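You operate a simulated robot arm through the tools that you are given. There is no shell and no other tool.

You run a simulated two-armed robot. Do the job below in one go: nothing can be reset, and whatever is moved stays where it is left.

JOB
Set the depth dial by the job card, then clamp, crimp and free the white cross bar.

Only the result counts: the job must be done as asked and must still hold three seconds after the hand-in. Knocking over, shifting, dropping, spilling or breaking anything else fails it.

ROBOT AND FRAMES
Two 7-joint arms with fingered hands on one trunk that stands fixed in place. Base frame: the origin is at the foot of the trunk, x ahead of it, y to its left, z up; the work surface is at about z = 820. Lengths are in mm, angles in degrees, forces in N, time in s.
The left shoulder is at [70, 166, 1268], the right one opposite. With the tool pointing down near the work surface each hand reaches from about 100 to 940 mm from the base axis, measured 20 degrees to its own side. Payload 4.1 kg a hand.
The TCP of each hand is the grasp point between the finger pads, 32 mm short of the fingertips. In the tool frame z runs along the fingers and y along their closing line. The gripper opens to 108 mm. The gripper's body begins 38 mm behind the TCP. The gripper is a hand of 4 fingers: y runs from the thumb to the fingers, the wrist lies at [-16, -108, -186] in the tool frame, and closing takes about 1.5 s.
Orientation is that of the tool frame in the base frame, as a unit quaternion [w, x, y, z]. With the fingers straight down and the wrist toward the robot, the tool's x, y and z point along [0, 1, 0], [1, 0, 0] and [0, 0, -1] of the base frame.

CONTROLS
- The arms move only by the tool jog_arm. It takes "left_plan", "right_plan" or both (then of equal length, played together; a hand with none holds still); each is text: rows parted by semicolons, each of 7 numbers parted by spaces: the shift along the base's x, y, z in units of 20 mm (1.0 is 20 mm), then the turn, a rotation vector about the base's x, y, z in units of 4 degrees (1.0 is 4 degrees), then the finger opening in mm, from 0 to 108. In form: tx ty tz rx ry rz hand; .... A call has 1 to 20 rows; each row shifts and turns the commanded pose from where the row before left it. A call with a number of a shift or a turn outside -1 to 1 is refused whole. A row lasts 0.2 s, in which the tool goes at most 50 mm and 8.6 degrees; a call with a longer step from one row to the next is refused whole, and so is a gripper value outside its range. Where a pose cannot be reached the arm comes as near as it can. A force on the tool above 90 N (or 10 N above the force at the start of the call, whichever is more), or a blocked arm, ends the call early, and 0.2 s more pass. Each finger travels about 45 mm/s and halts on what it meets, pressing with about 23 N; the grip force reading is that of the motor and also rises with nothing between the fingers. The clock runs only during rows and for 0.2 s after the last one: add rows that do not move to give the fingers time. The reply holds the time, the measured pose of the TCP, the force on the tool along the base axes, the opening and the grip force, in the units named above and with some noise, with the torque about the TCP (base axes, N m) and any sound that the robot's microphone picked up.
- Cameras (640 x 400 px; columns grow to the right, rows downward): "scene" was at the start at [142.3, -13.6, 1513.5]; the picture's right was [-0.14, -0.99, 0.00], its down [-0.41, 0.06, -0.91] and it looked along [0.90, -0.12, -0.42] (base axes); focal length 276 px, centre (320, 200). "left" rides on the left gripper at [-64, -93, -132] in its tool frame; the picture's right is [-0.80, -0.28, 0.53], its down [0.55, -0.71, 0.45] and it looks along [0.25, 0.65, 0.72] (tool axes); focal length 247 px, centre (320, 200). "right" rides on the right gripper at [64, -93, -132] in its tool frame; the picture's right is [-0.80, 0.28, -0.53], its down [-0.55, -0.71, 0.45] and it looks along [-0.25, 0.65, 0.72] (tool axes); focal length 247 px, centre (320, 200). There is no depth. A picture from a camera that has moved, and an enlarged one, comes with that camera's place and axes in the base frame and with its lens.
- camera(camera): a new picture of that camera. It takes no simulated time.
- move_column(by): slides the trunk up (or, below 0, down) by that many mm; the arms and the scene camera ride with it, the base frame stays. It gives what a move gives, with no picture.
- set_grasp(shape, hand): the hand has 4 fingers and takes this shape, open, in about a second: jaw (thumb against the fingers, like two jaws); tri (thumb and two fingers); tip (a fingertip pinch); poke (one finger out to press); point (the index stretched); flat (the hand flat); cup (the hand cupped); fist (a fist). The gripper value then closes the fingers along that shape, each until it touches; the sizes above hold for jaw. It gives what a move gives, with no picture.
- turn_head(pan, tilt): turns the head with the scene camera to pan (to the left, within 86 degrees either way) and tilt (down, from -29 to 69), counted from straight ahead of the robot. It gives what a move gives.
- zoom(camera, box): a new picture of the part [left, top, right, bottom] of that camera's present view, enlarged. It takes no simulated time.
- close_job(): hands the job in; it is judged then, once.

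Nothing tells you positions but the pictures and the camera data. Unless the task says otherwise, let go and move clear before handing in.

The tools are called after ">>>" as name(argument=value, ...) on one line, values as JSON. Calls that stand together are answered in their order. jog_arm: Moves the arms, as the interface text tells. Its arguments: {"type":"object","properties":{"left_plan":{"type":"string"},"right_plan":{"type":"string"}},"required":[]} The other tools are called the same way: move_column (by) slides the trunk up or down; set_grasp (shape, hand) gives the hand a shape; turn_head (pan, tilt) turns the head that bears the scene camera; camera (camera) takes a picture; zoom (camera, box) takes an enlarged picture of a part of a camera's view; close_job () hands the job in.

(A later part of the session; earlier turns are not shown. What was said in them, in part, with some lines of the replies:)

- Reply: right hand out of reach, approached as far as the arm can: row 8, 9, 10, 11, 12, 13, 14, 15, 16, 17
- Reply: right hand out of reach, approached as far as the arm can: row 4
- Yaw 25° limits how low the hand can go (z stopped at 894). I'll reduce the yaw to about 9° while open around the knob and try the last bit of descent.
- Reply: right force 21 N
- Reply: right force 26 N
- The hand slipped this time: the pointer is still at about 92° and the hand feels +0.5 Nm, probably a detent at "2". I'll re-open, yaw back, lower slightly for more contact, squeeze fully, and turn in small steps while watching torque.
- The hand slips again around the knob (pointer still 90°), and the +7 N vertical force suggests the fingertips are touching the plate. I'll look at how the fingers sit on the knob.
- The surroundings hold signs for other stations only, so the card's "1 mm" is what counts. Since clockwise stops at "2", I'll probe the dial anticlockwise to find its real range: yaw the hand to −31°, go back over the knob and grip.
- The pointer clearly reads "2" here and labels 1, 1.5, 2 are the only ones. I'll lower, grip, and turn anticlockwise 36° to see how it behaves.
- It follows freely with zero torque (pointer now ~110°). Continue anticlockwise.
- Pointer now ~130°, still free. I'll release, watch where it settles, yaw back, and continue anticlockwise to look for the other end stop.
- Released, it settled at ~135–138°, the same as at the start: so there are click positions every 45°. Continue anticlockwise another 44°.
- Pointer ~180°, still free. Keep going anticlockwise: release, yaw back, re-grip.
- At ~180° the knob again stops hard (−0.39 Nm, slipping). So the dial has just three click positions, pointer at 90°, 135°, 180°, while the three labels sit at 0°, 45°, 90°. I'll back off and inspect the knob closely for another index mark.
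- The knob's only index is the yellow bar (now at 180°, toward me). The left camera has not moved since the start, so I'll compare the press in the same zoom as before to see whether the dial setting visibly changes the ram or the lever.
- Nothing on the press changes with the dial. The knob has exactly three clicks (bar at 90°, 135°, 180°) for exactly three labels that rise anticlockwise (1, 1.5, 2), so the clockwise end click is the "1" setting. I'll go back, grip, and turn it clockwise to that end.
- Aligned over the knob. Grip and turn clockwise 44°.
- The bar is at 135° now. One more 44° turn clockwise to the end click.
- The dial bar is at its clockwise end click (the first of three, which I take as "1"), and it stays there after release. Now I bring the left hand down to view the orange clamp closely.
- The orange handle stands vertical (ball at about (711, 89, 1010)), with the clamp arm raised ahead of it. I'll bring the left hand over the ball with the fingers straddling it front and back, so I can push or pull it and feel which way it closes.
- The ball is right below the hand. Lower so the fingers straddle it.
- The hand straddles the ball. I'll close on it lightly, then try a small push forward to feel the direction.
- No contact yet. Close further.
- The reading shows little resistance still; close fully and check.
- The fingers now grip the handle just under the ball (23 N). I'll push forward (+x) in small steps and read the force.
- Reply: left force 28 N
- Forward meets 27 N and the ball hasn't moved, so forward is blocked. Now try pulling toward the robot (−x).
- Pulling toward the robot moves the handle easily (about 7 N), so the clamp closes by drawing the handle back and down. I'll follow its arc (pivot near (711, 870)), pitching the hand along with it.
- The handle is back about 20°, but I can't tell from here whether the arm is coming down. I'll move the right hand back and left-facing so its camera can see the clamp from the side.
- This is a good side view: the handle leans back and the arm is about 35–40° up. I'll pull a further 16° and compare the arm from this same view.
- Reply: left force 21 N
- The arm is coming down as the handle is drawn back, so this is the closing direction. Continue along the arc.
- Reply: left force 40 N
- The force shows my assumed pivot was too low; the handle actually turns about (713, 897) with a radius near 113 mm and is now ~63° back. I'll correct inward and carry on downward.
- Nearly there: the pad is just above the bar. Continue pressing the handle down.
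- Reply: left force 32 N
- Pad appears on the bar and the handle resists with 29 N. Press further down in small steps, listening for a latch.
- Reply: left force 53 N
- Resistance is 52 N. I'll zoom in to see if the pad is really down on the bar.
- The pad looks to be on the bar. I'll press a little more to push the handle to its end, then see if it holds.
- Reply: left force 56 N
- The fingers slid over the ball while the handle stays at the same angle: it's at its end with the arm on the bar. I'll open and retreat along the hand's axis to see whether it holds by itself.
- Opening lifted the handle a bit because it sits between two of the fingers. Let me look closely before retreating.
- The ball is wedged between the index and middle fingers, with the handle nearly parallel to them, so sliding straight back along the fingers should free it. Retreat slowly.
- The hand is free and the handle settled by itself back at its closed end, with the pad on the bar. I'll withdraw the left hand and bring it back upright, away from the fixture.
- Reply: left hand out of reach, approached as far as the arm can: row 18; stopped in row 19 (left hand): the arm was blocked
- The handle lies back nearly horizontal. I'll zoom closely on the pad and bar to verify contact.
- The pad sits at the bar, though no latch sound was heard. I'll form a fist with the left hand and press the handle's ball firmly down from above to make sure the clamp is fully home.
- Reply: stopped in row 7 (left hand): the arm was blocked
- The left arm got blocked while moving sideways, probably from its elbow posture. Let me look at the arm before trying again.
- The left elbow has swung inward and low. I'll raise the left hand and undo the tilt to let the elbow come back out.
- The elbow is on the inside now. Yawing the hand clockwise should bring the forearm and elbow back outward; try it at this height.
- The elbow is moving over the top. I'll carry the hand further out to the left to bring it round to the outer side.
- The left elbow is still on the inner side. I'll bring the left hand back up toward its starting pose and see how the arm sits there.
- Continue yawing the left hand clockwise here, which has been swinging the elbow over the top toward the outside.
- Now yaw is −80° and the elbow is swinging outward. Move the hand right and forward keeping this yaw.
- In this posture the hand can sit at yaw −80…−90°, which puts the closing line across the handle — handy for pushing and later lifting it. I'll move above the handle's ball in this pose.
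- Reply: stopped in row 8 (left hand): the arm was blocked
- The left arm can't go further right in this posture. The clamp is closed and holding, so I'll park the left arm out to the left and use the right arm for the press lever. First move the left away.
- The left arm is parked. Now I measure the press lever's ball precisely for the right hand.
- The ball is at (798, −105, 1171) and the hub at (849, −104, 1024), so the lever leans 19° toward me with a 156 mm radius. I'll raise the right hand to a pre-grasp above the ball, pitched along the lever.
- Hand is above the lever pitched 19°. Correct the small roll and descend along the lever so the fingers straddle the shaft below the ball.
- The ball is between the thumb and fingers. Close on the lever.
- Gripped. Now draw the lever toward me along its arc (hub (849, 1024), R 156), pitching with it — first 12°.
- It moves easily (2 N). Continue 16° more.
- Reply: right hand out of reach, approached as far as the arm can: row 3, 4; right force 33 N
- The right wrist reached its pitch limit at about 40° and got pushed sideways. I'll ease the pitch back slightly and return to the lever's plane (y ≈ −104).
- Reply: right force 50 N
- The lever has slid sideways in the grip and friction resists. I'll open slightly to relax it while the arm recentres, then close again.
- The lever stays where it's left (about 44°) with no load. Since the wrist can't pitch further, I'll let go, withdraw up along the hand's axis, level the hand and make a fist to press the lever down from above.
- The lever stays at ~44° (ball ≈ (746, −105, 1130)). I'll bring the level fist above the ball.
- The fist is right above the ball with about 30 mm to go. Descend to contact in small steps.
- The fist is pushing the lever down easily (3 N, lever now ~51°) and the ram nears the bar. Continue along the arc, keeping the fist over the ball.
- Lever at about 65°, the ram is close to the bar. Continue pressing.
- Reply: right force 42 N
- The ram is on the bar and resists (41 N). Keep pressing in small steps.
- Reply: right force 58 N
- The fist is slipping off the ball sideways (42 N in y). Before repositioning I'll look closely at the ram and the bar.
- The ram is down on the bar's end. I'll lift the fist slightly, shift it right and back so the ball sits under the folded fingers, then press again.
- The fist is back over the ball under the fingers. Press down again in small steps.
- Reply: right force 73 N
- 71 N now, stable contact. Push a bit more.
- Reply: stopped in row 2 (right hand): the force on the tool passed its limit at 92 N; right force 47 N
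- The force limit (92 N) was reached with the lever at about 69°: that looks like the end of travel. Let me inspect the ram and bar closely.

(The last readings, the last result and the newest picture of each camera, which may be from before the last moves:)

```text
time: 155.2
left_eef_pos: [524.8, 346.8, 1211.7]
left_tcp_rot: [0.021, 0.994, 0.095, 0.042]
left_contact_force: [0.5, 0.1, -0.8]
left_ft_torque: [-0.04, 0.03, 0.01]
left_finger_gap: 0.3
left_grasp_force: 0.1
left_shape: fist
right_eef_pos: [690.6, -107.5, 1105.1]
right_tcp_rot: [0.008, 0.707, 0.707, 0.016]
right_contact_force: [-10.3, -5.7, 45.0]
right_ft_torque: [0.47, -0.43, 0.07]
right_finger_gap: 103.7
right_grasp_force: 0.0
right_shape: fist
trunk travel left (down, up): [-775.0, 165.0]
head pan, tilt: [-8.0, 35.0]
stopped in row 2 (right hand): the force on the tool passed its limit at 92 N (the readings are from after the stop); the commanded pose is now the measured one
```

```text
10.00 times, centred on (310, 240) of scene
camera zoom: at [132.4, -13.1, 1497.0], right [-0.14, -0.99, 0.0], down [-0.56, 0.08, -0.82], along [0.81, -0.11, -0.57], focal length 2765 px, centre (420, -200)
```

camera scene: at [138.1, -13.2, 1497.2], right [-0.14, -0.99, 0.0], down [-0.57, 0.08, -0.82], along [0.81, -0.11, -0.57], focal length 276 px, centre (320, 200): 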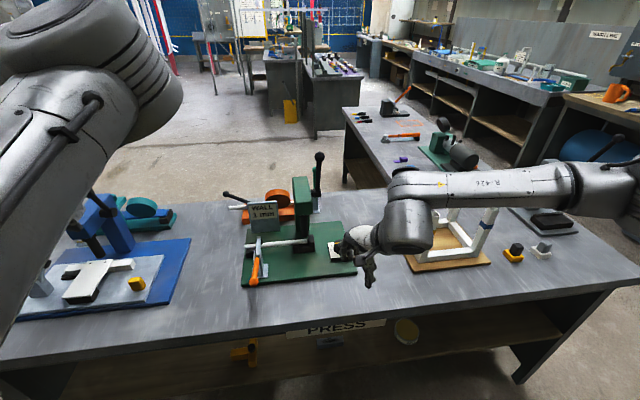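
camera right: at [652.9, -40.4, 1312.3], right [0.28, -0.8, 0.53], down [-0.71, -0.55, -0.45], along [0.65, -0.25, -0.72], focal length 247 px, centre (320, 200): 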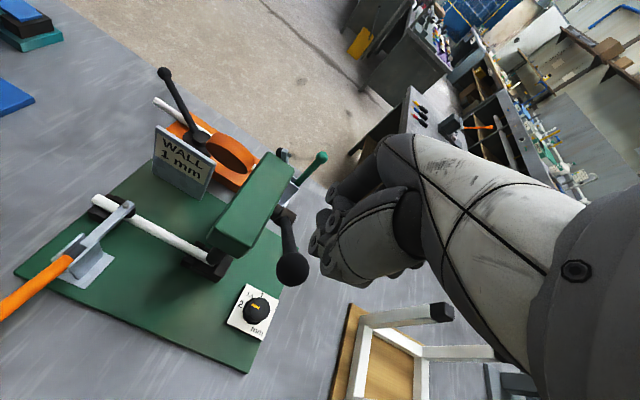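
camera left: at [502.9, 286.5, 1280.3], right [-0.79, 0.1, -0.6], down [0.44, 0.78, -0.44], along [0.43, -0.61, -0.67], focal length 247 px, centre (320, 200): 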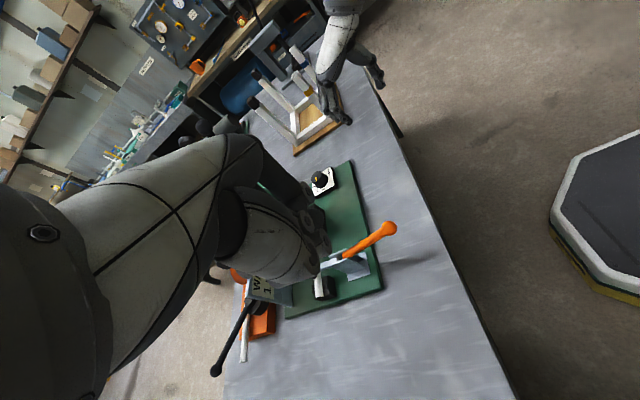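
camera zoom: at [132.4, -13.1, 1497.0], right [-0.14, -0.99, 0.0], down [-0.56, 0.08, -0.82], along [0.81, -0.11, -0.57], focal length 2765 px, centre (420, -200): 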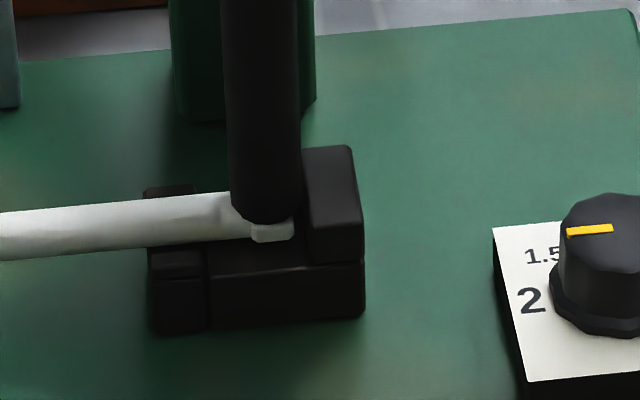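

The tube's end under the ram is visibly flattened, so the crimp has been made. Now the ram must come up: I'll lift the fist away, switch to the jaw shape, and grip the lever to raise it back.

>>> jog_arm(right_plan="0 0 0.5 0 0 0 0; -0.2 0 0.9 0 0 0 0; -0.3 0 0.9 0 0 0 0; -0.3 0 0.9 0 0 0 0; -0.3 0 0.5 0 0 0 0; 0 0 0 0 0 0 0")

>>> set_grasp(shape="jaw", hand="right")

>>> camera(camera="right")

>>> zoom(camera="scene", box=[270, 150, 370, 270])

```text
time: 156.6
left_eef_pos: [528.3, 345.4, 1211.7]
left_tcp_rot: [0.019, 0.994, 0.095, 0.041]
left_contact_force: [-0.1, -0.5, 0.7]
left_ft_torque: [0.01, 0.03, 0.03]
left_finger_gap: 0.0
left_grasp_force: 0.1
left_shape: fist
right_eef_pos: [670.6, -108.9, 1169.2]
right_tcp_rot: [0.005, 0.708, 0.706, 0.009]
right_contact_force: [0.1, -0.8, 0.1]
right_ft_torque: [0.02, -0.03, 0.0]
right_finger_gap: 0.1
right_grasp_force: 0.0
right_shape: fist
trunk travel left (down, up): [-775.0, 165.0]
head pan, tilt: [-8.0, 35.0]
```

```text
time: 157.5
left_eef_pos: [528.9, 347.2, 1211.0]
left_tcp_rot: [0.02, 0.994, 0.095, 0.041]
left_contact_force: [0.4, -0.2, 0.1]
left_ft_torque: [-0.02, 0.01, -0.02]
left_finger_gap: 0.1
left_grasp_force: 0.0
left_shape: fist
right_eef_pos: [670.2, -107.7, 1168.9]
right_tcp_rot: [0.006, 0.707, 0.707, 0.009]
right_contact_force: [-0.1, -0.3, -0.2]
right_ft_torque: [-0.01, 0.0, -0.02]
right_finger_gap: 107.8
right_grasp_force: 0.1
right_shape: jaw
trunk travel left (down, up): [-775.0, 165.0]
head pan, tilt: [-8.0, 35.0]
```

```text
taken
camera right: at [575.4, -45.8, 1299.1], right [0.27, -0.8, 0.53], down [-0.7, -0.55, -0.46], along [0.66, -0.25, -0.71], focal length 247 px, centre (320, 200)
```

right: 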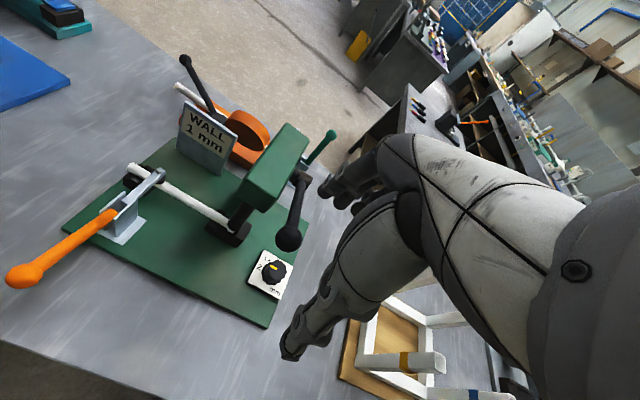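

```text
3.33 times, centred on (320, 210) of scene
camera zoom: at [138.1, -13.3, 1497.2], right [-0.14, -0.99, 0.0], down [-0.57, 0.08, -0.82], along [0.81, -0.11, -0.57], focal length 922 px, centre (320, 167)
```

zoom: 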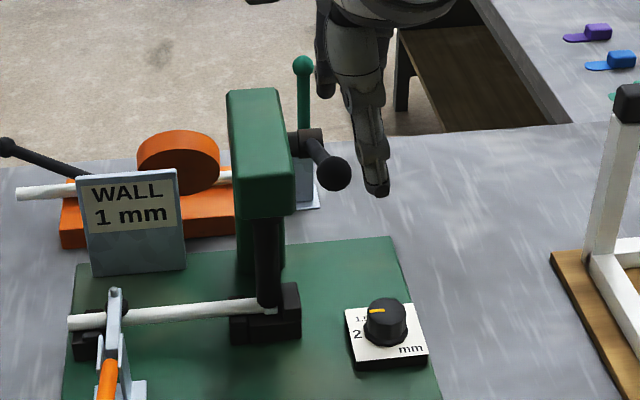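

The lever stays at ~66° with the ram down. Pitch the open hand 30° and line up behind the ball.

>>> jog_arm(right_plan="0 0.02 -0.1 -0.05 -0.94 0 80; 0 0.02 -0.1 -0.05 -0.94 0 80; 0 0.02 -0.1 0 -0.94 0 80; 0 0.02 -0.1 0 -0.94 0 80; 0 0.02 -0.1 0 -0.94 0 80; 0 0.02 -0.1 0 -0.94 0 80; 0 0.02 -0.1 0 -0.94 0 80; 0 0.02 -0.1 0 -0.94 0 80; 0 0 0 0 0 0 80")

>>> zoom(camera="right", box=[200, 130, 420, 350])

>>> zoom(camera="scene", box=[290, 130, 390, 230])

```text
time: 159.5
left_eef_pos: [529.3, 346.7, 1210.8]
left_tcp_rot: [0.021, 0.994, 0.094, 0.04]
left_contact_force: [-0.4, -0.6, -0.4]
left_ft_torque: [0.0, -0.03, 0.01]
left_finger_gap: 0.0
left_grasp_force: 0.0
left_shape: fist
right_eef_pos: [671.7, -107.8, 1154.0]
right_tcp_rot: [0.192, 0.681, 0.681, 0.191]
right_contact_force: [-0.4, 0.1, -1.3]
right_ft_torque: [0.01, 0.01, 0.01]
right_finger_gap: 80.2
right_grasp_force: 0.0
right_shape: jaw
trunk travel left (down, up): [-775.0, 165.0]
head pan, tilt: [-8.0, 35.0]
```

```text
1.82 times, centred on (310, 240) of right
camera zoom: at [524.0, -43.3, 1217.7], right [-0.04, -0.8, 0.6], down [-0.37, -0.55, -0.75], along [0.93, -0.25, -0.28], focal length 449 px, centre (338, 127)
```

zoom: 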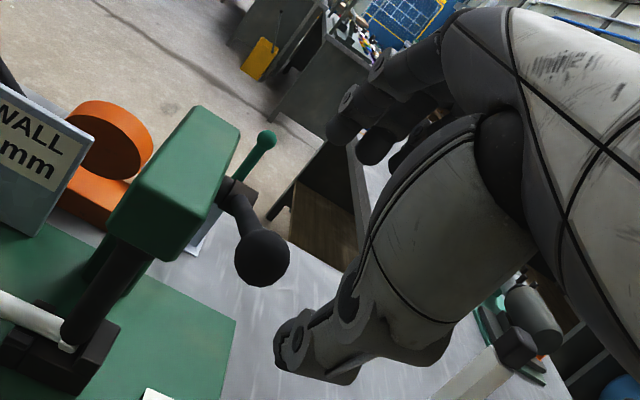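

```text
4.00 times, centred on (340, 180) of scene
camera zoom: at [138.1, -13.2, 1497.2], right [-0.14, -0.99, 0.0], down [-0.57, 0.08, -0.82], along [0.81, -0.11, -0.57], focal length 1106 px, centre (240, 280)
```

zoom: 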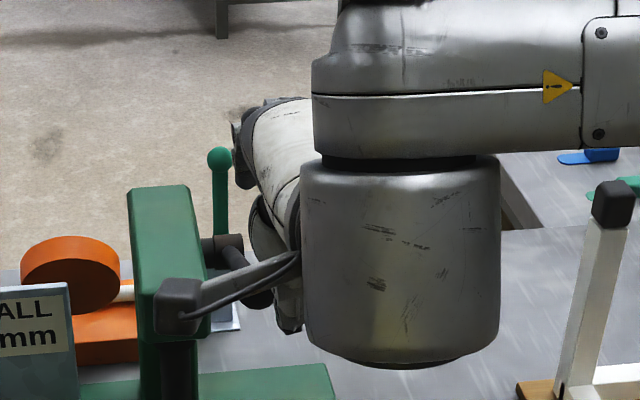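

The ball lies straight along the hand's axis, 79 mm ahead. Move in and close.

>>> jog_arm(right_plan="0.32 0.02 -0.58 0 0 0 80; 0.32 0.02 -0.58 0 0 0 80; 0.32 0.02 -0.58 0 0 0 80; 0.32 0.02 -0.58 0 0 0 80; 0.32 0.02 -0.58 0 0 0 80; 0.32 0.02 -0.58 0 0 0 80; 0 0 0 0 0 0 50; 0 0 0 0 0 0 25; 0 0 0 0 0 0 0; 0 0 0 0 0 0 0; 0 0 0 0 0 0 0; 0 0 0 0 0 0 0; 0 0 0 0 0 0 0; 0 0 0 0 0 0 0")

>>> zoom(camera="right", box=[200, 130, 420, 350])

```text
time: 162.5
left_eef_pos: [527.9, 345.4, 1211.0]
left_tcp_rot: [0.021, 0.994, 0.095, 0.041]
left_contact_force: [0.8, -1.0, 0.6]
left_ft_torque: [0.02, -0.01, -0.01]
left_finger_gap: 0.0
left_grasp_force: 0.1
left_shape: fist
right_eef_pos: [709.7, -104.6, 1085.1]
right_tcp_rot: [0.191, 0.681, 0.681, 0.19]
right_contact_force: [-1.9, -3.0, 2.5]
right_ft_torque: [0.02, -0.64, 0.08]
right_finger_gap: 31.1
right_grasp_force: 23.1
right_shape: jaw
trunk travel left (down, up): [-775.0, 165.0]
head pan, tilt: [-8.0, 35.0]
```

```text
1.82 times, centred on (310, 240) of right
camera zoom: at [562.6, -40.7, 1149.1], right [-0.04, -0.8, 0.6], down [-0.37, -0.55, -0.75], along [0.93, -0.25, -0.28], focal length 449 px, centre (338, 127)
```

zoom: 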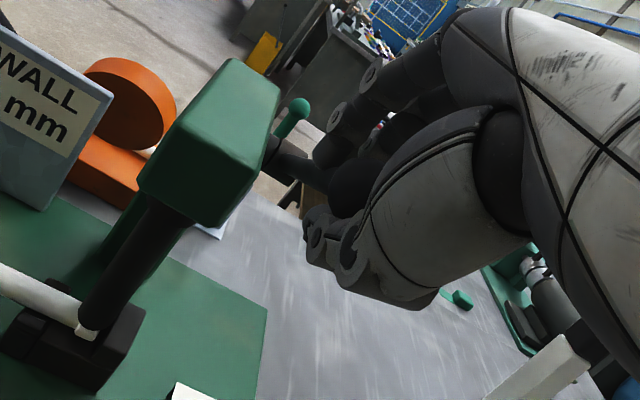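

Gripped. Raise the lever back along its arc, first part.

>>> jog_arm(right_plan="0.238 0 0.488 0 0 0 0; 0.272 0 0.47 0 0 0 0; 0.304 0 0.45 0 0 0 0; 0.334 0 0.428 0 0 0 0")

>>> zoom(camera="right", box=[160, 130, 420, 390])

```text
time: 163.5
left_eef_pos: [529.9, 345.3, 1210.3]
left_tcp_rot: [0.02, 0.995, 0.095, 0.04]
left_contact_force: [0.4, -0.2, 0.5]
left_ft_torque: [0.01, -0.01, 0.01]
left_finger_gap: 0.2
left_grasp_force: 0.1
left_shape: fist
right_eef_pos: [733.7, -103.4, 1119.5]
right_tcp_rot: [0.19, 0.682, 0.681, 0.189]
right_contact_force: [-0.3, -4.9, -5.9]
right_ft_torque: [-0.08, 0.08, -0.11]
right_finger_gap: 26.3
right_grasp_force: 22.8
right_shape: jaw
trunk travel left (down, up): [-775.0, 165.0]
head pan, tilt: [-8.0, 35.0]
```

```text
1.54 times, centred on (290, 260) of right
camera zoom: at [586.6, -39.6, 1183.5], right [-0.03, -0.8, 0.6], down [-0.37, -0.55, -0.75], along [0.93, -0.25, -0.28], focal length 380 px, centre (366, 108)
```

zoom: 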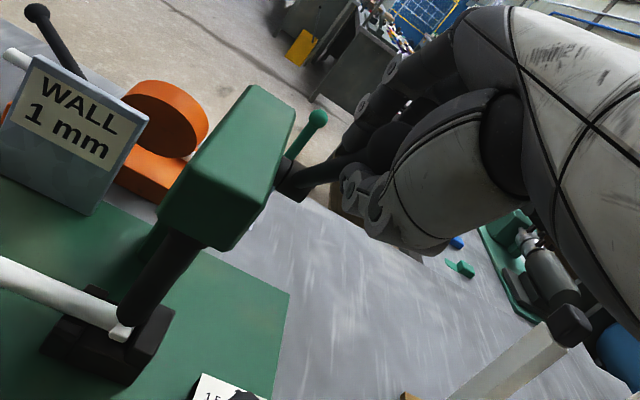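

The lever follows with low force and the ram is rising. Continue up to the rest position.

>>> jog_arm(right_plan="0.363 0 0.404 0 0 0 0; 0.391 0 0.377 0 0.3 0 0; 0.416 0 0.349 0 0.4 0 0; 0.439 0 0.319 0 0.5 0 0; 0.46 0 0.288 0 0.5 0 0; 0.479 0 0.255 0 0.5 0 0; 0.496 0 0.221 0 0.5 0 0")

>>> zoom(camera="right", box=[160, 130, 420, 390])

>>> zoom(camera="scene", box=[270, 110, 370, 270])

```text
time: 165.1
left_eef_pos: [527.4, 345.6, 1211.2]
left_tcp_rot: [0.021, 0.994, 0.095, 0.041]
left_contact_force: [-0.5, -0.4, 0.5]
left_ft_torque: [0.01, -0.02, 0.03]
left_finger_gap: 0.0
left_grasp_force: 0.1
left_shape: fist
right_eef_pos: [789.1, -102.3, 1165.3]
right_tcp_rot: [0.126, 0.695, 0.697, 0.125]
right_contact_force: [-8.5, 2.1, -10.5]
right_ft_torque: [-0.01, 0.25, -0.01]
right_finger_gap: 23.6
right_grasp_force: 23.3
right_shape: jaw
trunk travel left (down, up): [-775.0, 165.0]
head pan, tilt: [-8.0, 35.0]
```

```text
1.54 times, centred on (290, 260) of right
camera zoom: at [657.2, -38.2, 1255.3], right [0.08, -0.8, 0.6], down [-0.51, -0.55, -0.66], along [0.86, -0.25, -0.45], focal length 380 px, centre (366, 108)
```

zoom: 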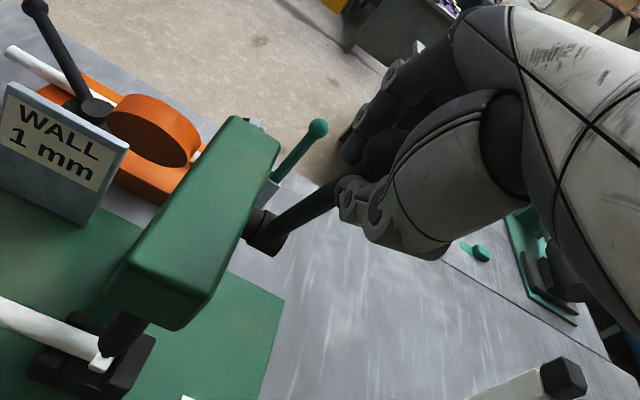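

```text
2.50 times, centred on (320, 190) of scene
camera zoom: at [136.5, -12.7, 1497.3], right [-0.14, -0.99, 0.0], down [-0.57, 0.08, -0.82], along [0.81, -0.11, -0.57], focal length 691 px, centre (320, 225)
```

zoom: 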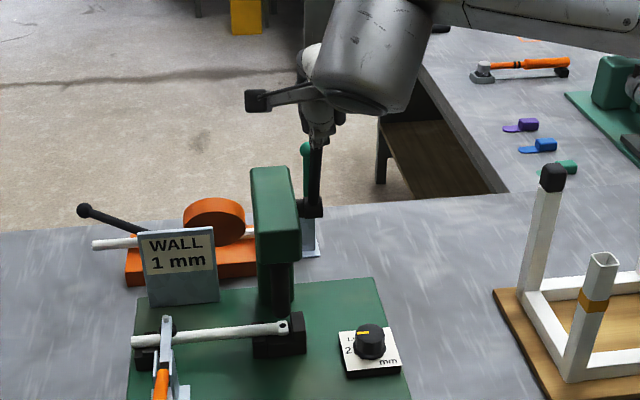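

The lever is nearly at its rest. One last bit, then look at the crimp.

>>> jog_arm(right_plan="0.4 0 0.15 0 0.4 0 0; 0 0 0 0 0 0 0")

>>> zoom(camera="scene", box=[290, 215, 340, 265])

>>> zoom(camera="right", box=[160, 300, 260, 400])

```text
time: 165.7
left_eef_pos: [525.7, 348.4, 1211.7]
left_tcp_rot: [0.021, 0.994, 0.095, 0.042]
left_contact_force: [0.6, -0.4, 0.4]
left_ft_torque: [0.0, -0.01, -0.02]
left_finger_gap: 0.0
left_grasp_force: 0.1
left_shape: fist
right_eef_pos: [795.2, -100.6, 1169.3]
right_tcp_rot: [0.117, 0.697, 0.698, 0.115]
right_contact_force: [-19.5, 8.0, -9.8]
right_ft_torque: [0.23, 0.49, 0.02]
right_finger_gap: 24.4
right_grasp_force: 23.0
right_shape: jaw
trunk travel left (down, up): [-775.0, 165.0]
head pan, tilt: [-8.0, 35.0]
```

```text
8.00 times, centred on (315, 240) of scene
camera zoom: at [135.1, -12.0, 1497.5], right [-0.14, -0.99, 0.0], down [-0.57, 0.08, -0.82], along [0.81, -0.11, -0.57], focal length 2212 px, centre (360, -120)
```

zoom: 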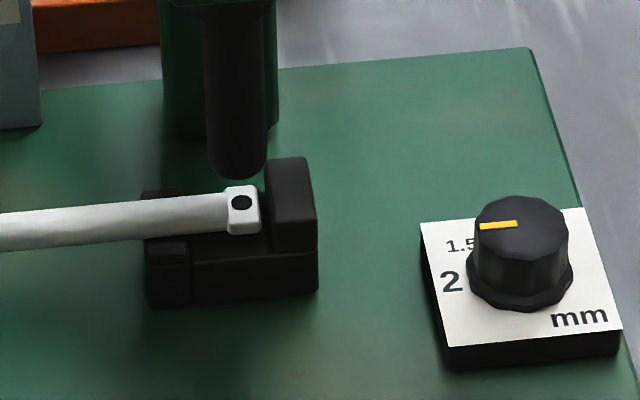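

```text
4.00 times, centred on (210, 350) of right
camera zoom: at [667.0, -37.8, 1263.6], right [0.1, -0.8, 0.6], down [-0.52, -0.55, -0.65], along [0.85, -0.25, -0.47], focal length 988 px, centre (760, -400)
```

zoom: 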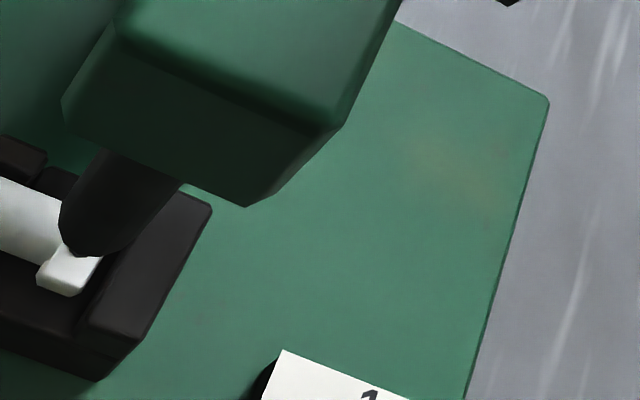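

The bar's end is now flattened with a dimple: crimped. Release the lever and withdraw the right hand upward.

>>> jog_arm(right_plan="-0.1 -0.1 0 0 0 0 30; 0 0 0 0 0 0 60; 0 0 0 0 0 0 90; 0 0 0 0 0 0 90; 0 0 0 0 0 0 90; -0.27 0 0.75 0 0 0 90; -0.27 0 0.75 0 0 0 90; -0.27 0 0.75 0 0 0 90; -0.27 0 0.75 0 0 0 90; -0.27 0 0.75 0 0 0 90; -0.6 0 0.4 0 0.8 0 90; -0.6 0 0.2 0 0.8 0 90; -0.6 0 0 0 0.8 0 90; -0.6 0 0 0 0.8 0 90; -0.6 0 0 0 0.8 0 90; -0.6 0 0 0 0.6 0 90; 0 0 0 0 0 0 90")

>>> zoom(camera="scene", box=[230, 110, 400, 280])

>>> camera(camera="right")

```text
time: 169.3
left_eef_pos: [528.6, 347.5, 1210.0]
left_tcp_rot: [0.022, 0.994, 0.095, 0.04]
left_contact_force: [-0.6, 0.8, -0.2]
left_ft_torque: [0.0, 0.01, -0.01]
left_finger_gap: 0.0
left_grasp_force: 0.0
left_shape: fist
right_eef_pos: [698.7, -105.7, 1254.7]
right_tcp_rot: [0.003, 0.707, 0.707, 0.002]
right_contact_force: [-0.4, -0.6, -0.8]
right_ft_torque: [-0.01, -0.02, -0.03]
right_finger_gap: 89.6
right_grasp_force: 0.1
right_shape: jaw
trunk travel left (down, up): [-775.0, 165.0]
head pan, tilt: [-8.0, 35.0]
```

```text
2.35 times, centred on (315, 195) of scene
camera zoom: at [138.3, -13.2, 1497.2], right [-0.14, -0.99, 0.0], down [-0.57, 0.08, -0.82], along [0.81, -0.11, -0.57], focal length 651 px, centre (332, 212)
```

zoom: 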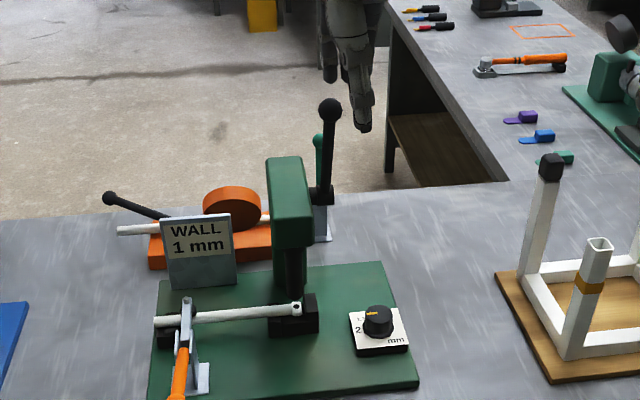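

```text
taken
camera right: at [606.7, -41.7, 1384.5], right [0.28, -0.8, 0.54], down [-0.7, -0.55, -0.45], along [0.65, -0.25, -0.71], focal length 247 px, centre (320, 200)
```

right: 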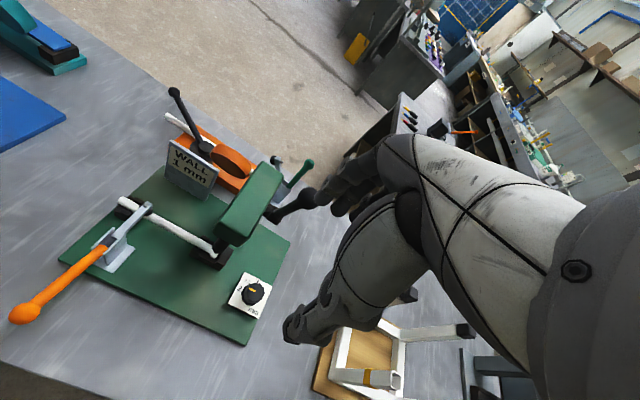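

The lever is back at rest. To free the bar I'll use the right hand on the clamp handle. First bring it down in front of the press while the left arm moves further out.

>>> jog_arm(right_plan="-0.6 0 -0.5 0 0 0 80; -0.6 0 -0.9 0 0 0 80; -0.6 0 -0.9 0 0 0 80; -0.6 0 -0.9 0 0 0 80; -0.6 0 -0.9 0 0 0 80; -0.6 0 -0.9 0 0 0 80; -0.6 0 -0.9 0 0 0 80; -0.6 0 -0.9 0 0 0 80; -0.6 0 -0.9 0 0 0 80; -0.6 0 -0.9 0 0 0 80", left_plan="-0.3 0.7 0 0 0 0 0; -0.3 0.7 0 0 0 0 0; -0.3 0.7 0 0 0 0 0; -0.3 0.7 0 0 0 0 0; -0.3 0.7 0 0 0 0 0; -0.3 0.7 0 0 0 0 0; -0.3 0.7 0 0 0 0 0; -0.3 0.7 0 0 0 0 0; -0.3 0.7 0 0 0 0 0; -0.3 0.7 0 0 0 0 0")

>>> turn_head(pan=10, tilt=40)

>>> camera(camera="scene")

>>> camera(camera="right")

```text
time: 171.5
left_eef_pos: [467.9, 486.8, 1209.4]
left_tcp_rot: [0.02, 0.994, 0.095, 0.041]
left_contact_force: [-0.4, -0.4, -0.5]
left_ft_torque: [0.0, -0.03, 0.02]
left_finger_gap: 0.1
left_grasp_force: 0.1
left_shape: fist
right_eef_pos: [579.7, -105.8, 1085.0]
right_tcp_rot: [0.004, 0.708, 0.706, 0.002]
right_contact_force: [0.2, 0.2, -0.7]
right_ft_torque: [0.01, -0.01, -0.02]
right_finger_gap: 80.2
right_grasp_force: 0.2
right_shape: jaw
trunk travel left (down, up): [-775.0, 165.0]
head pan, tilt: [-8.0, 35.0]
```

```text
time: 172.3
left_eef_pos: [470.1, 485.8, 1210.4]
left_tcp_rot: [0.021, 0.994, 0.095, 0.041]
left_contact_force: [0.9, 0.3, -0.6]
left_ft_torque: [0.01, -0.01, 0.01]
left_finger_gap: 0.1
left_grasp_force: 0.0
left_shape: fist
right_eef_pos: [579.1, -107.0, 1084.0]
right_tcp_rot: [0.003, 0.706, 0.708, 0.002]
right_contact_force: [0.1, -0.2, -0.5]
right_ft_torque: [-0.01, -0.04, 0.01]
right_finger_gap: 80.2
right_grasp_force: 0.1
right_shape: jaw
trunk travel left (down, up): [-775.0, 165.0]
head pan, tilt: [10.0, 40.0]
```

```text
taken
camera scene: at [134.7, 13.5, 1489.7], right [0.17, -0.98, 0.0], down [-0.63, -0.11, -0.77], along [0.75, 0.13, -0.64], focal length 276 px, centre (320, 200)
```

scene: 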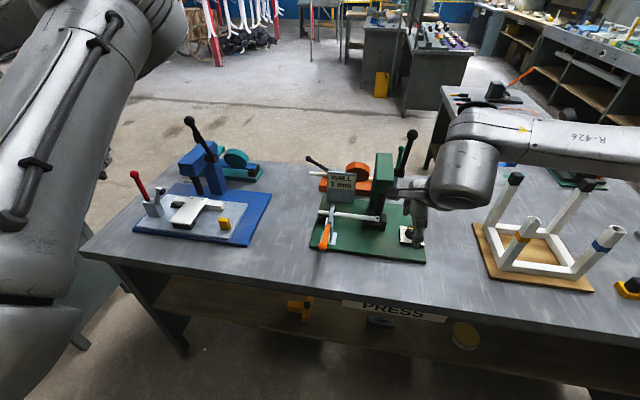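

```text
taken
camera right: at [486.7, -42.8, 1215.1], right [0.28, -0.8, 0.54], down [-0.7, -0.55, -0.45], along [0.65, -0.25, -0.71], focal length 247 px, centre (320, 200)
```

right: 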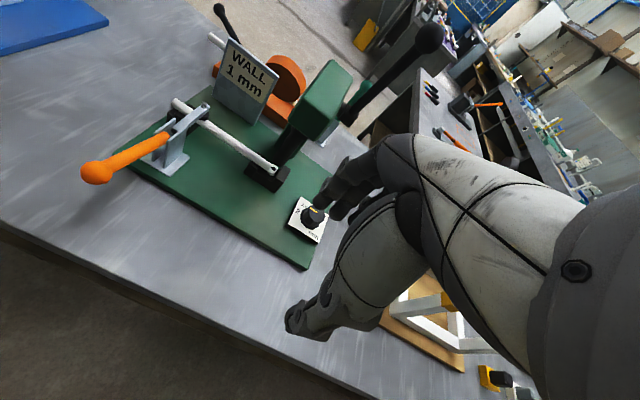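

The view is clear: the clamp ball is at about (605, 89, 932). Move the right hand above and behind it, pitching 30°.

>>> jog_arm(right_plan="-0.1 0.9 -0.2 0 0 0 80; -0.1 0.9 -0.2 0 0 0 80; -0.1 0.9 -0.3 0 -0.8 0 80; -0.1 0.9 -0.3 0 -0.8 0 80; -0.1 0.9 -0.4 0 -0.8 0 80; -0.1 0.9 -0.4 0 -0.8 0 80; 0 0.9 -0.4 0 -0.8 0 80; 0 0.9 -0.4 0 -0.8 0 80; 0 0.9 -0.4 0 -0.8 0 80; 0 0.9 -0.4 0 -0.8 0 80; 0 0.75 -0.2 0 -0.8 0 80; 0 0 0 0 0 0 80")

>>> camera(camera="right")

>>> zoom(camera="scene", box=[260, 140, 460, 300])

```text
time: 174.9
left_eef_pos: [469.4, 485.7, 1210.7]
left_tcp_rot: [0.021, 0.994, 0.094, 0.041]
left_contact_force: [-0.6, 0.2, -0.6]
left_ft_torque: [0.0, 0.01, 0.01]
left_finger_gap: 0.1
left_grasp_force: 0.0
left_shape: fist
right_eef_pos: [568.0, 89.3, 1012.7]
right_tcp_rot: [0.179, 0.684, 0.684, 0.179]
right_contact_force: [0.3, -0.6, 0.5]
right_ft_torque: [-0.01, 0.01, 0.03]
right_finger_gap: 80.2
right_grasp_force: 0.0
right_shape: jaw
trunk travel left (down, up): [-775.0, 165.0]
head pan, tilt: [10.0, 40.0]
```

```text
taken
camera right: at [424.0, 152.6, 1081.3], right [-0.01, -0.8, 0.6], down [-0.4, -0.55, -0.74], along [0.92, -0.25, -0.31], focal length 247 px, centre (320, 200)
```

right: 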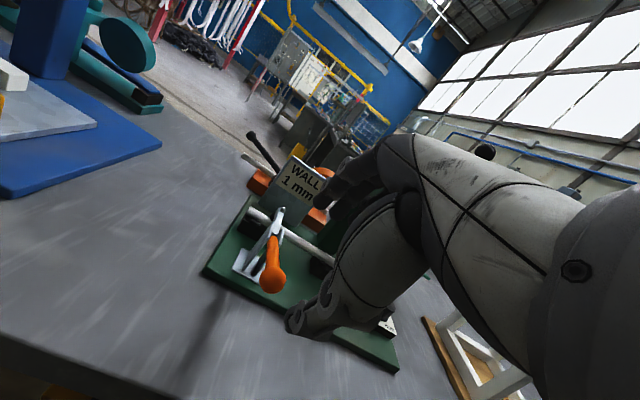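

```text
2.50 times, centred on (360, 220) of scene
camera zoom: at [134.7, 13.2, 1489.7], right [0.17, -0.98, 0.0], down [-0.63, -0.11, -0.77], along [0.75, 0.13, -0.64], focal length 691 px, centre (220, 150)
```

zoom: 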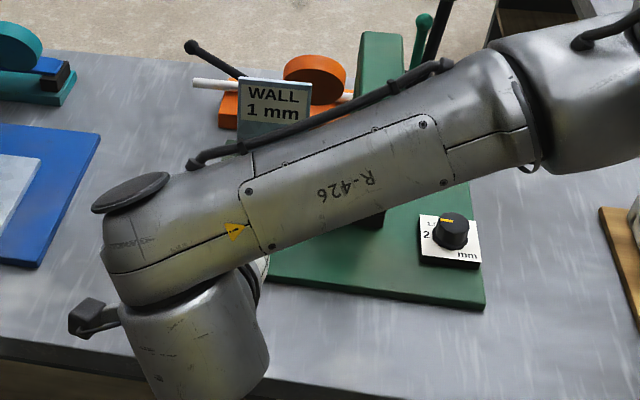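

In position, with the ball 88 mm straight ahead along the hand's axis. Move in and close on the handle.

>>> jog_arm(right_plan="0.25 0 -0.58 0 0 0 80; 0.25 0 -0.58 0 0 0 80; 0.25 0 -0.58 0 0 0 80; 0.25 0 -0.58 0 0 0 80; 0.25 0 -0.58 0 0 0 80; 0.25 0 -0.58 0 0 0 80; 0.2 0 -0.5 0 0 0 80; 0 0 0 0 0 0 80")

>>> zoom(camera="right", box=[180, 130, 420, 370])

```text
time: 176.7
left_eef_pos: [469.7, 485.8, 1210.2]
left_tcp_rot: [0.021, 0.995, 0.094, 0.04]
left_contact_force: [-0.5, 0.2, 0.3]
left_ft_torque: [0.01, 0.02, 0.05]
left_finger_gap: 0.0
left_grasp_force: 0.1
left_shape: fist
right_eef_pos: [601.9, 89.0, 930.6]
right_tcp_rot: [0.179, 0.684, 0.684, 0.177]
right_contact_force: [-0.1, -1.1, -0.3]
right_ft_torque: [-0.01, 0.03, -0.01]
right_finger_gap: 80.0
right_grasp_force: 0.1
right_shape: jaw
trunk travel left (down, up): [-775.0, 165.0]
head pan, tilt: [10.0, 40.0]
```

```text
1.67 times, centred on (300, 250) of right
camera zoom: at [457.9, 152.7, 999.9], right [-0.01, -0.8, 0.6], down [-0.4, -0.55, -0.73], along [0.92, -0.25, -0.31], focal length 412 px, centre (353, 117)
```

zoom: 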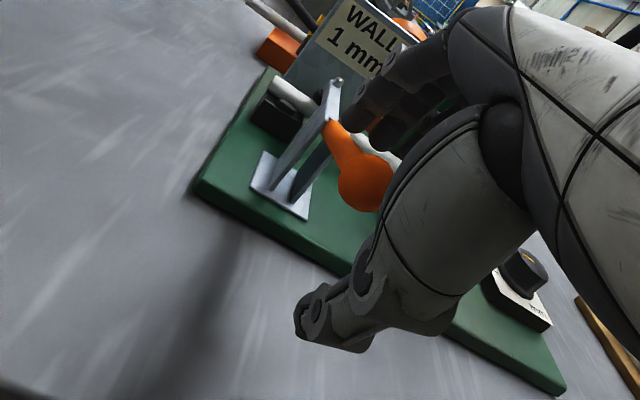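

The ball is between thumb and fingers. Close.

>>> jog_arm(right_plan="0 0 0 0 0 0 55; 0 0 0 0 0 0 30; 0 0 0 0 0 0 5; 0 0 0 0 0 0 0; 0 0 0 0 0 0 0; 0 0 0 0 0 0 0; 0 0 0 0 0 0 0; 0 0 0 0 0 0 0")

>>> zoom(camera="right", box=[180, 130, 420, 370])

```text
time: 178.5
left_eef_pos: [467.0, 486.3, 1212.3]
left_tcp_rot: [0.02, 0.994, 0.096, 0.042]
left_contact_force: [0.1, 0.7, -0.6]
left_ft_torque: [0.01, 0.0, 0.01]
left_finger_gap: 0.1
left_grasp_force: 0.1
left_shape: fist
right_eef_pos: [602.8, 89.1, 931.6]
right_tcp_rot: [0.179, 0.684, 0.684, 0.179]
right_contact_force: [-5.2, -3.1, 9.0]
right_ft_torque: [0.0, -0.8, 0.02]
right_finger_gap: 30.5
right_grasp_force: 22.3
right_shape: jaw
trunk travel left (down, up): [-775.0, 165.0]
head pan, tilt: [10.0, 40.0]
```

```text
1.67 times, centred on (300, 250) of right
camera zoom: at [456.5, 152.2, 1001.1], right [-0.02, -0.8, 0.6], down [-0.4, -0.55, -0.74], along [0.92, -0.25, -0.31], focal length 412 px, centre (353, 117)
```

zoom: 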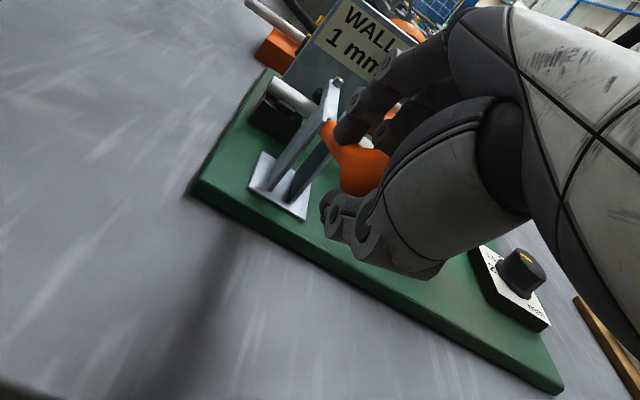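

Gripped. Lift the handle along its arc.

>>> jog_arm(right_plan="0.128 0 0.373 0 0 0 0; 0.154 0 0.363 0 0 0 0; 0.179 0 0.352 0 0 0 0; 0.203 0 0.338 0 0 0 0; 0.226 0 0.323 0 0 0 0")

>>> zoom(camera="right", box=[180, 130, 420, 370])

```text
time: 179.7
left_eef_pos: [471.5, 486.6, 1209.7]
left_tcp_rot: [0.021, 0.994, 0.095, 0.041]
left_contact_force: [-0.8, 0.3, 0.6]
left_ft_torque: [-0.02, 0.0, 0.0]
left_finger_gap: 0.4
left_grasp_force: 0.0
left_shape: fist
right_eef_pos: [622.2, 88.2, 964.7]
right_tcp_rot: [0.178, 0.685, 0.684, 0.178]
right_contact_force: [4.3, -0.1, -5.8]
right_ft_torque: [-0.01, 0.0, 0.02]
right_finger_gap: 25.6
right_grasp_force: 23.1
right_shape: jaw
trunk travel left (down, up): [-775.0, 165.0]
head pan, tilt: [10.0, 40.0]
```

```text
1.67 times, centred on (300, 250) of right
camera zoom: at [476.9, 152.5, 1033.8], right [-0.01, -0.8, 0.6], down [-0.4, -0.55, -0.73], along [0.92, -0.25, -0.31], focal length 412 px, centre (353, 117)
```

zoom: 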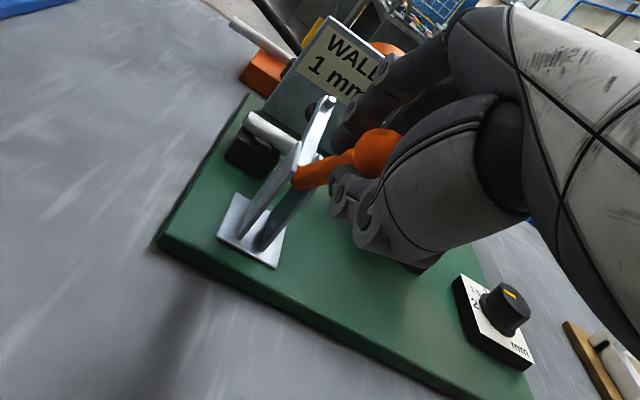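

The handle is coming up and the arm lifting off the bar. Continue to upright.

>>> jog_arm(right_plan="0.248 0 0.307 0 0 0 0; 0.269 0 0.289 0 0.2 0 0; 0.289 0 0.269 0 0.4 0 0; 0.307 0 0.248 0 0.6 0 0; 0.323 0 0.226 0 0.6 0 0; 0.338 0 0.203 0 0.6 0 0; 0.352 0 0.179 0 0.7 0 0")

>>> zoom(camera="right", box=[160, 130, 420, 390])

```text
time: 181.3
left_eef_pos: [471.4, 485.5, 1209.2]
left_tcp_rot: [0.02, 0.995, 0.094, 0.039]
left_contact_force: [0.2, 0.6, 0.1]
left_ft_torque: [0.0, 0.01, -0.01]
left_finger_gap: 0.4
left_grasp_force: 0.1
left_shape: fist
right_eef_pos: [665.4, 88.9, 999.2]
right_tcp_rot: [0.104, 0.7, 0.7, 0.103]
right_contact_force: [2.5, -0.4, -12.1]
right_ft_torque: [-0.07, 0.18, -0.06]
right_finger_gap: 22.3
right_grasp_force: 23.3
right_shape: jaw
trunk travel left (down, up): [-775.0, 165.0]
head pan, tilt: [10.0, 40.0]
```

```text
1.54 times, centred on (290, 260) of right
camera zoom: at [538.2, 153.0, 1098.1], right [0.12, -0.8, 0.59], down [-0.55, -0.55, -0.63], along [0.83, -0.25, -0.5], focal length 380 px, centre (366, 108)
```

zoom: 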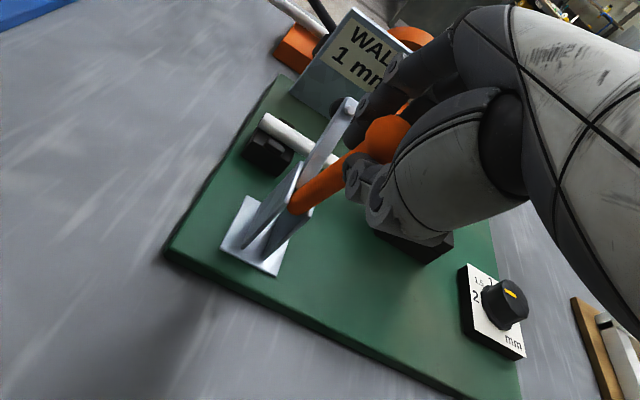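

Continue the last 25° to vertical.

>>> jog_arm(right_plan="0.363 0 0.154 0 0.7 0 0; 0.373 0 0.128 0 0.7 0 0; 0.381 0 0.102 0 0.7 0 0; 0.387 0 0.075 0 0.7 0 0; 0.392 0 0.048 0 0.7 0 0")

>>> zoom(camera="right", box=[160, 130, 420, 390])

```text
time: 182.5
left_eef_pos: [469.0, 486.4, 1210.2]
left_tcp_rot: [0.02, 0.994, 0.095, 0.041]
left_contact_force: [0.7, 1.7, -0.5]
left_ft_torque: [0.0, 0.0, -0.04]
left_finger_gap: 0.2
left_grasp_force: 0.1
left_shape: fist
right_eef_pos: [697.4, 91.6, 1011.8]
right_tcp_rot: [0.018, 0.706, 0.708, 0.016]
right_contact_force: [-8.4, 0.0, -9.9]
right_ft_torque: [-0.02, 0.27, -0.01]
right_finger_gap: 21.8
right_grasp_force: 22.8
right_shape: jaw
trunk travel left (down, up): [-775.0, 165.0]
head pan, tilt: [10.0, 40.0]
```

```text
1.54 times, centred on (290, 260) of right
camera zoom: at [599.4, 154.1, 1138.1], right [0.26, -0.8, 0.55], down [-0.68, -0.55, -0.48], along [0.68, -0.25, -0.69], focal length 380 px, centre (366, 108)
```

zoom: 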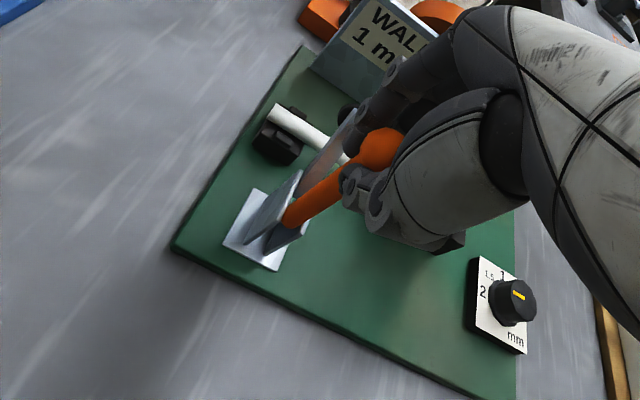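

>>> jog_arm(right_plan="0.4 0 0.03 0 0.3 0 0; 0.3 0 0 0 0 0 0; 0 0 0 0 0 0 0")

>>> zoom(camera="right", box=[160, 130, 420, 390])

```text
time: 183.3
left_eef_pos: [464.7, 487.2, 1212.4]
left_tcp_rot: [0.022, 0.994, 0.095, 0.043]
left_contact_force: [0.5, 0.0, 0.6]
left_ft_torque: [-0.04, -0.02, 0.0]
left_finger_gap: 0.1
left_grasp_force: 0.2
left_shape: fist
right_eef_pos: [709.8, 92.8, 1014.2]
right_tcp_rot: [0.011, 0.706, 0.708, 0.012]
right_contact_force: [-24.2, 5.8, 1.5]
right_ft_torque: [0.15, 0.49, 0.01]
right_finger_gap: 23.5
right_grasp_force: 22.5
right_shape: jaw
trunk travel left (down, up): [-775.0, 165.0]
head pan, tilt: [10.0, 40.0]
```

```text
1.54 times, centred on (290, 260) of right
camera zoom: at [612.9, 155.3, 1142.6], right [0.27, -0.8, 0.54], down [-0.69, -0.55, -0.47], along [0.67, -0.25, -0.7], focal length 380 px, centre (366, 108)
```

zoom: 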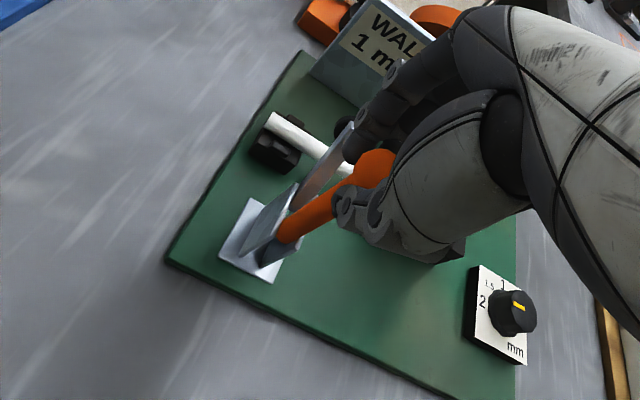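

The handle is against its upright stop (24 N). Open and lift the hand straight up.

>>> jog_arm(right_plan="-0.3 0 0 0 0 0 10; 0 0 0 0 0 0 40; 0 0 0 0 0 0 70; 0 0 0 0 0 0 85; 0 0 0 0 0 0 85; 0 0 0 0 0 0 85; 0 0 0.6 0 0 0 85; 0 0 0.8 0 0 0 85; 0 0 0.9 0 0 0 85; 0 0 0.9 0 0 0 85; 0 0 0.9 0 0 0 85; 0 -0.4 0.9 0 0 0 85; -0.3 -0.9 0.4 0 0 0 85; -0.3 -0.9 0 0 0 0 85; -0.3 -0.9 0 0 0 0 85; -0.3 -0.9 0 0 0 0 85")

>>> camera(camera="right")

>>> zoom(camera="scene", box=[280, 120, 460, 290])

```text
time: 186.7
left_eef_pos: [470.0, 485.8, 1211.5]
left_tcp_rot: [0.02, 0.994, 0.095, 0.041]
left_contact_force: [-0.3, -0.1, -0.1]
left_ft_torque: [-0.01, 0.01, -0.01]
left_finger_gap: 0.0
left_grasp_force: 0.1
left_shape: fist
right_eef_pos: [683.1, 8.9, 1120.8]
right_tcp_rot: [0.01, 0.707, 0.707, 0.01]
right_contact_force: [-0.6, -0.6, -0.1]
right_ft_torque: [0.0, -0.03, 0.01]
right_finger_gap: 84.7
right_grasp_force: 0.0
right_shape: jaw
trunk travel left (down, up): [-775.0, 165.0]
head pan, tilt: [10.0, 40.0]
```

```text
taken
camera right: at [587.4, 72.7, 1248.3], right [0.27, -0.8, 0.54], down [-0.69, -0.55, -0.47], along [0.67, -0.25, -0.7], focal length 247 px, centre (320, 200)
```

right: 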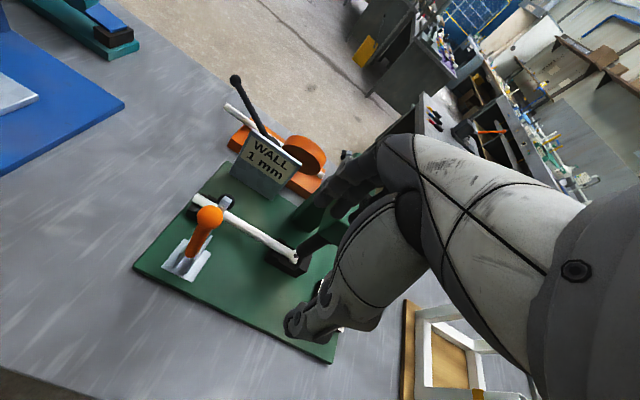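

```text
2.35 times, centred on (370, 205) of scene
camera zoom: at [134.3, 12.4, 1489.7], right [0.17, -0.98, 0.0], down [-0.63, -0.11, -0.77], along [0.75, 0.13, -0.64], focal length 651 px, centre (202, 188)
```

zoom: 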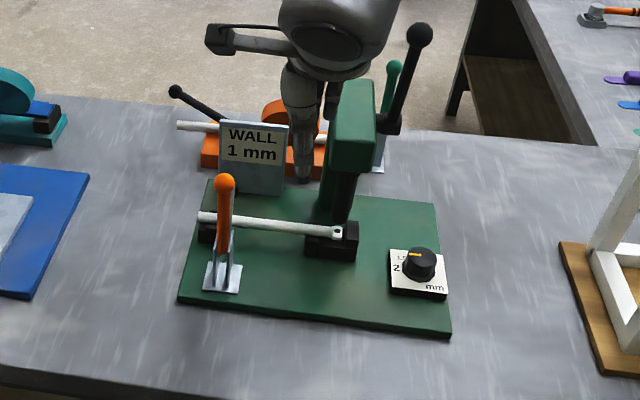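

The clamp handle stands upright with its arm off the bar, the lever is up, and the bar lies crimped and free. I'll move the right hand clear and take a final look at everything.

>>> jog_arm(right_plan="-0.8 -0.2 0.6 0 0 0 85; -0.8 -0.4 0.6 0 0 0 85; -0.8 -0.6 0.6 0 0 0 85; -0.8 -0.8 0.6 0 0 0 85; -0.8 -0.9 0.5 0 0 0 85; -0.8 -0.9 0.3 0 0 0 85; -0.5 -0.9 0.3 0 0 0 85; -0.2 -0.9 0 0 0 0 85; 0 -0.9 0 0 0 0 85; 0 -0.9 0 0 0 0 85; 0 -0.9 0 0 0 0 85; 0 -0.9 0 0 0 0 85; 0 -0.9 0 0 0 0 85")

>>> turn_head(pan=-2, tilt=38)

>>> camera(camera="scene")

>>> zoom(camera="scene", box=[230, 120, 400, 280])

>>> zoom(camera="scene", box=[250, 190, 340, 260])

```text
time: 189.5
left_eef_pos: [470.0, 485.9, 1210.9]
left_tcp_rot: [0.02, 0.994, 0.095, 0.041]
left_contact_force: [-0.3, 0.1, 0.2]
left_ft_torque: [-0.01, -0.05, -0.01]
left_finger_gap: 0.0
left_grasp_force: 0.0
left_shape: fist
right_eef_pos: [572.9, -195.0, 1189.5]
right_tcp_rot: [0.01, 0.707, 0.707, 0.01]
right_contact_force: [-0.3, 0.4, -0.6]
right_ft_torque: [-0.02, -0.01, -0.01]
right_finger_gap: 84.9
right_grasp_force: 0.0
right_shape: jaw
trunk travel left (down, up): [-775.0, 165.0]
head pan, tilt: [10.0, 40.0]
```

```text
time: 190.2
left_eef_pos: [469.5, 485.8, 1210.1]
left_tcp_rot: [0.02, 0.994, 0.095, 0.041]
left_contact_force: [0.4, -0.1, 0.2]
left_ft_torque: [0.02, 0.0, 0.0]
left_finger_gap: 0.0
left_grasp_force: 0.1
left_shape: fist
right_eef_pos: [573.3, -193.2, 1190.1]
right_tcp_rot: [0.01, 0.707, 0.707, 0.009]
right_contact_force: [-0.5, 0.2, -0.7]
right_ft_torque: [-0.03, 0.04, -0.01]
right_finger_gap: 84.3
right_grasp_force: 0.2
right_shape: jaw
trunk travel left (down, up): [-775.0, 165.0]
head pan, tilt: [-2.0, 38.0]
```

```text
taken
camera scene: at [137.2, -3.8, 1492.6], right [-0.03, -1.0, 0.0], down [-0.62, 0.02, -0.79], along [0.79, -0.03, -0.62], focal length 276 px, centre (320, 200)
```

scene: 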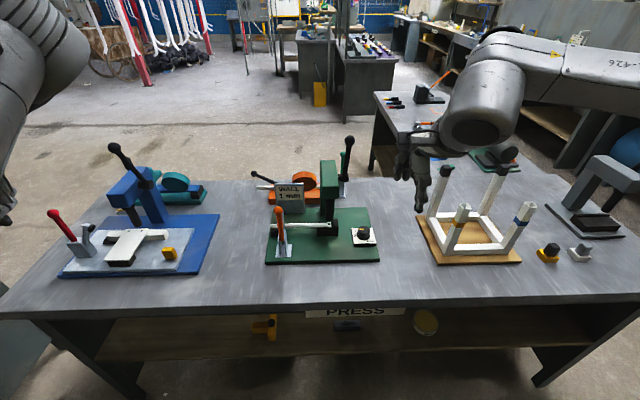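

```text
2.50 times, centred on (315, 200) of scene
camera zoom: at [137.2, -3.8, 1492.6], right [-0.03, -1.0, 0.0], down [-0.62, 0.02, -0.79], along [0.79, -0.03, -0.62], focal length 691 px, centre (332, 200)
```

zoom: 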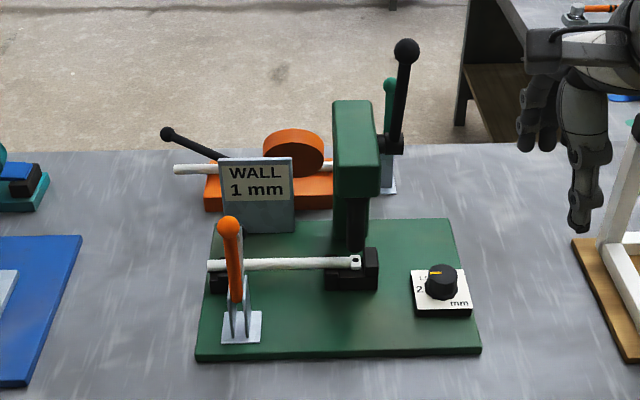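

```text
5.71 times, centred on (295, 225) of scene
camera zoom: at [137.2, -3.8, 1492.6], right [-0.03, -1.0, 0.0], down [-0.62, 0.02, -0.79], along [0.79, -0.03, -0.62], focal length 1580 px, centre (463, 57)
```

zoom: 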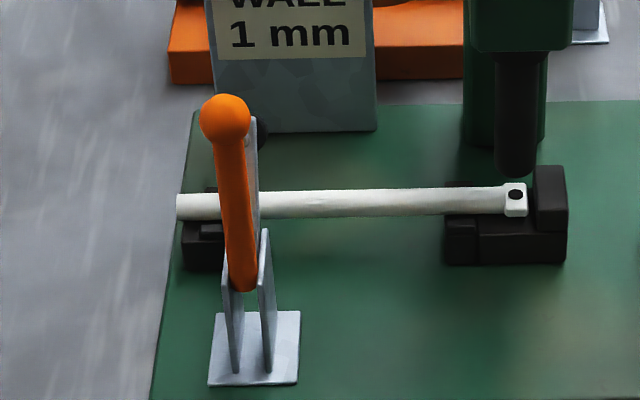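

The dial is at the end click I take as "1", the tube end is flattened and dimpled, the press lever is back up, and the clamp is open, so the bar lies free. Both hands are clear and nothing else has moved. One doubt remains: the knob's yellow bar actually points at the "2" label. I inferred the "1" click from its three stops, because it could not be turned to face the "1". Handing in the job.

>>> close_job()

```text
The job is handed in.
```

I clamped, crimped and freed the bar and handed the job in, but I'm not certain the depth dial was on 1 mm when I crimped.

- **Dial:** The card says "WALL 1 mm". The knob has only three click positions, and its yellow bar can't be turned to point at the "1" label. The clicks sit a quarter turn away from the printed 1, 1.5 and 2. I matched the three clicks to the three labels in order and used the clockwise end click as "1". At that click the bar points at the "2", so if the bar is meant to be read literally, the depth was set wrong.
- **Clamp:** I pulled the orange handle down until the pad sat on the bar and pressed it at about 55 N. It stayed closed after I let go, though I heard no latch click.
- **Crimp:** I pushed the press lever down until it would go no further, where the force passed the 90 N limit. The tube end is now flattened with a dimple, and the lever is back up.
- **Free:** The clamp handle is upright again and its arm is off the bar.

I saw nothing else knocked over or shifted, and both hands are clear of the fixture.
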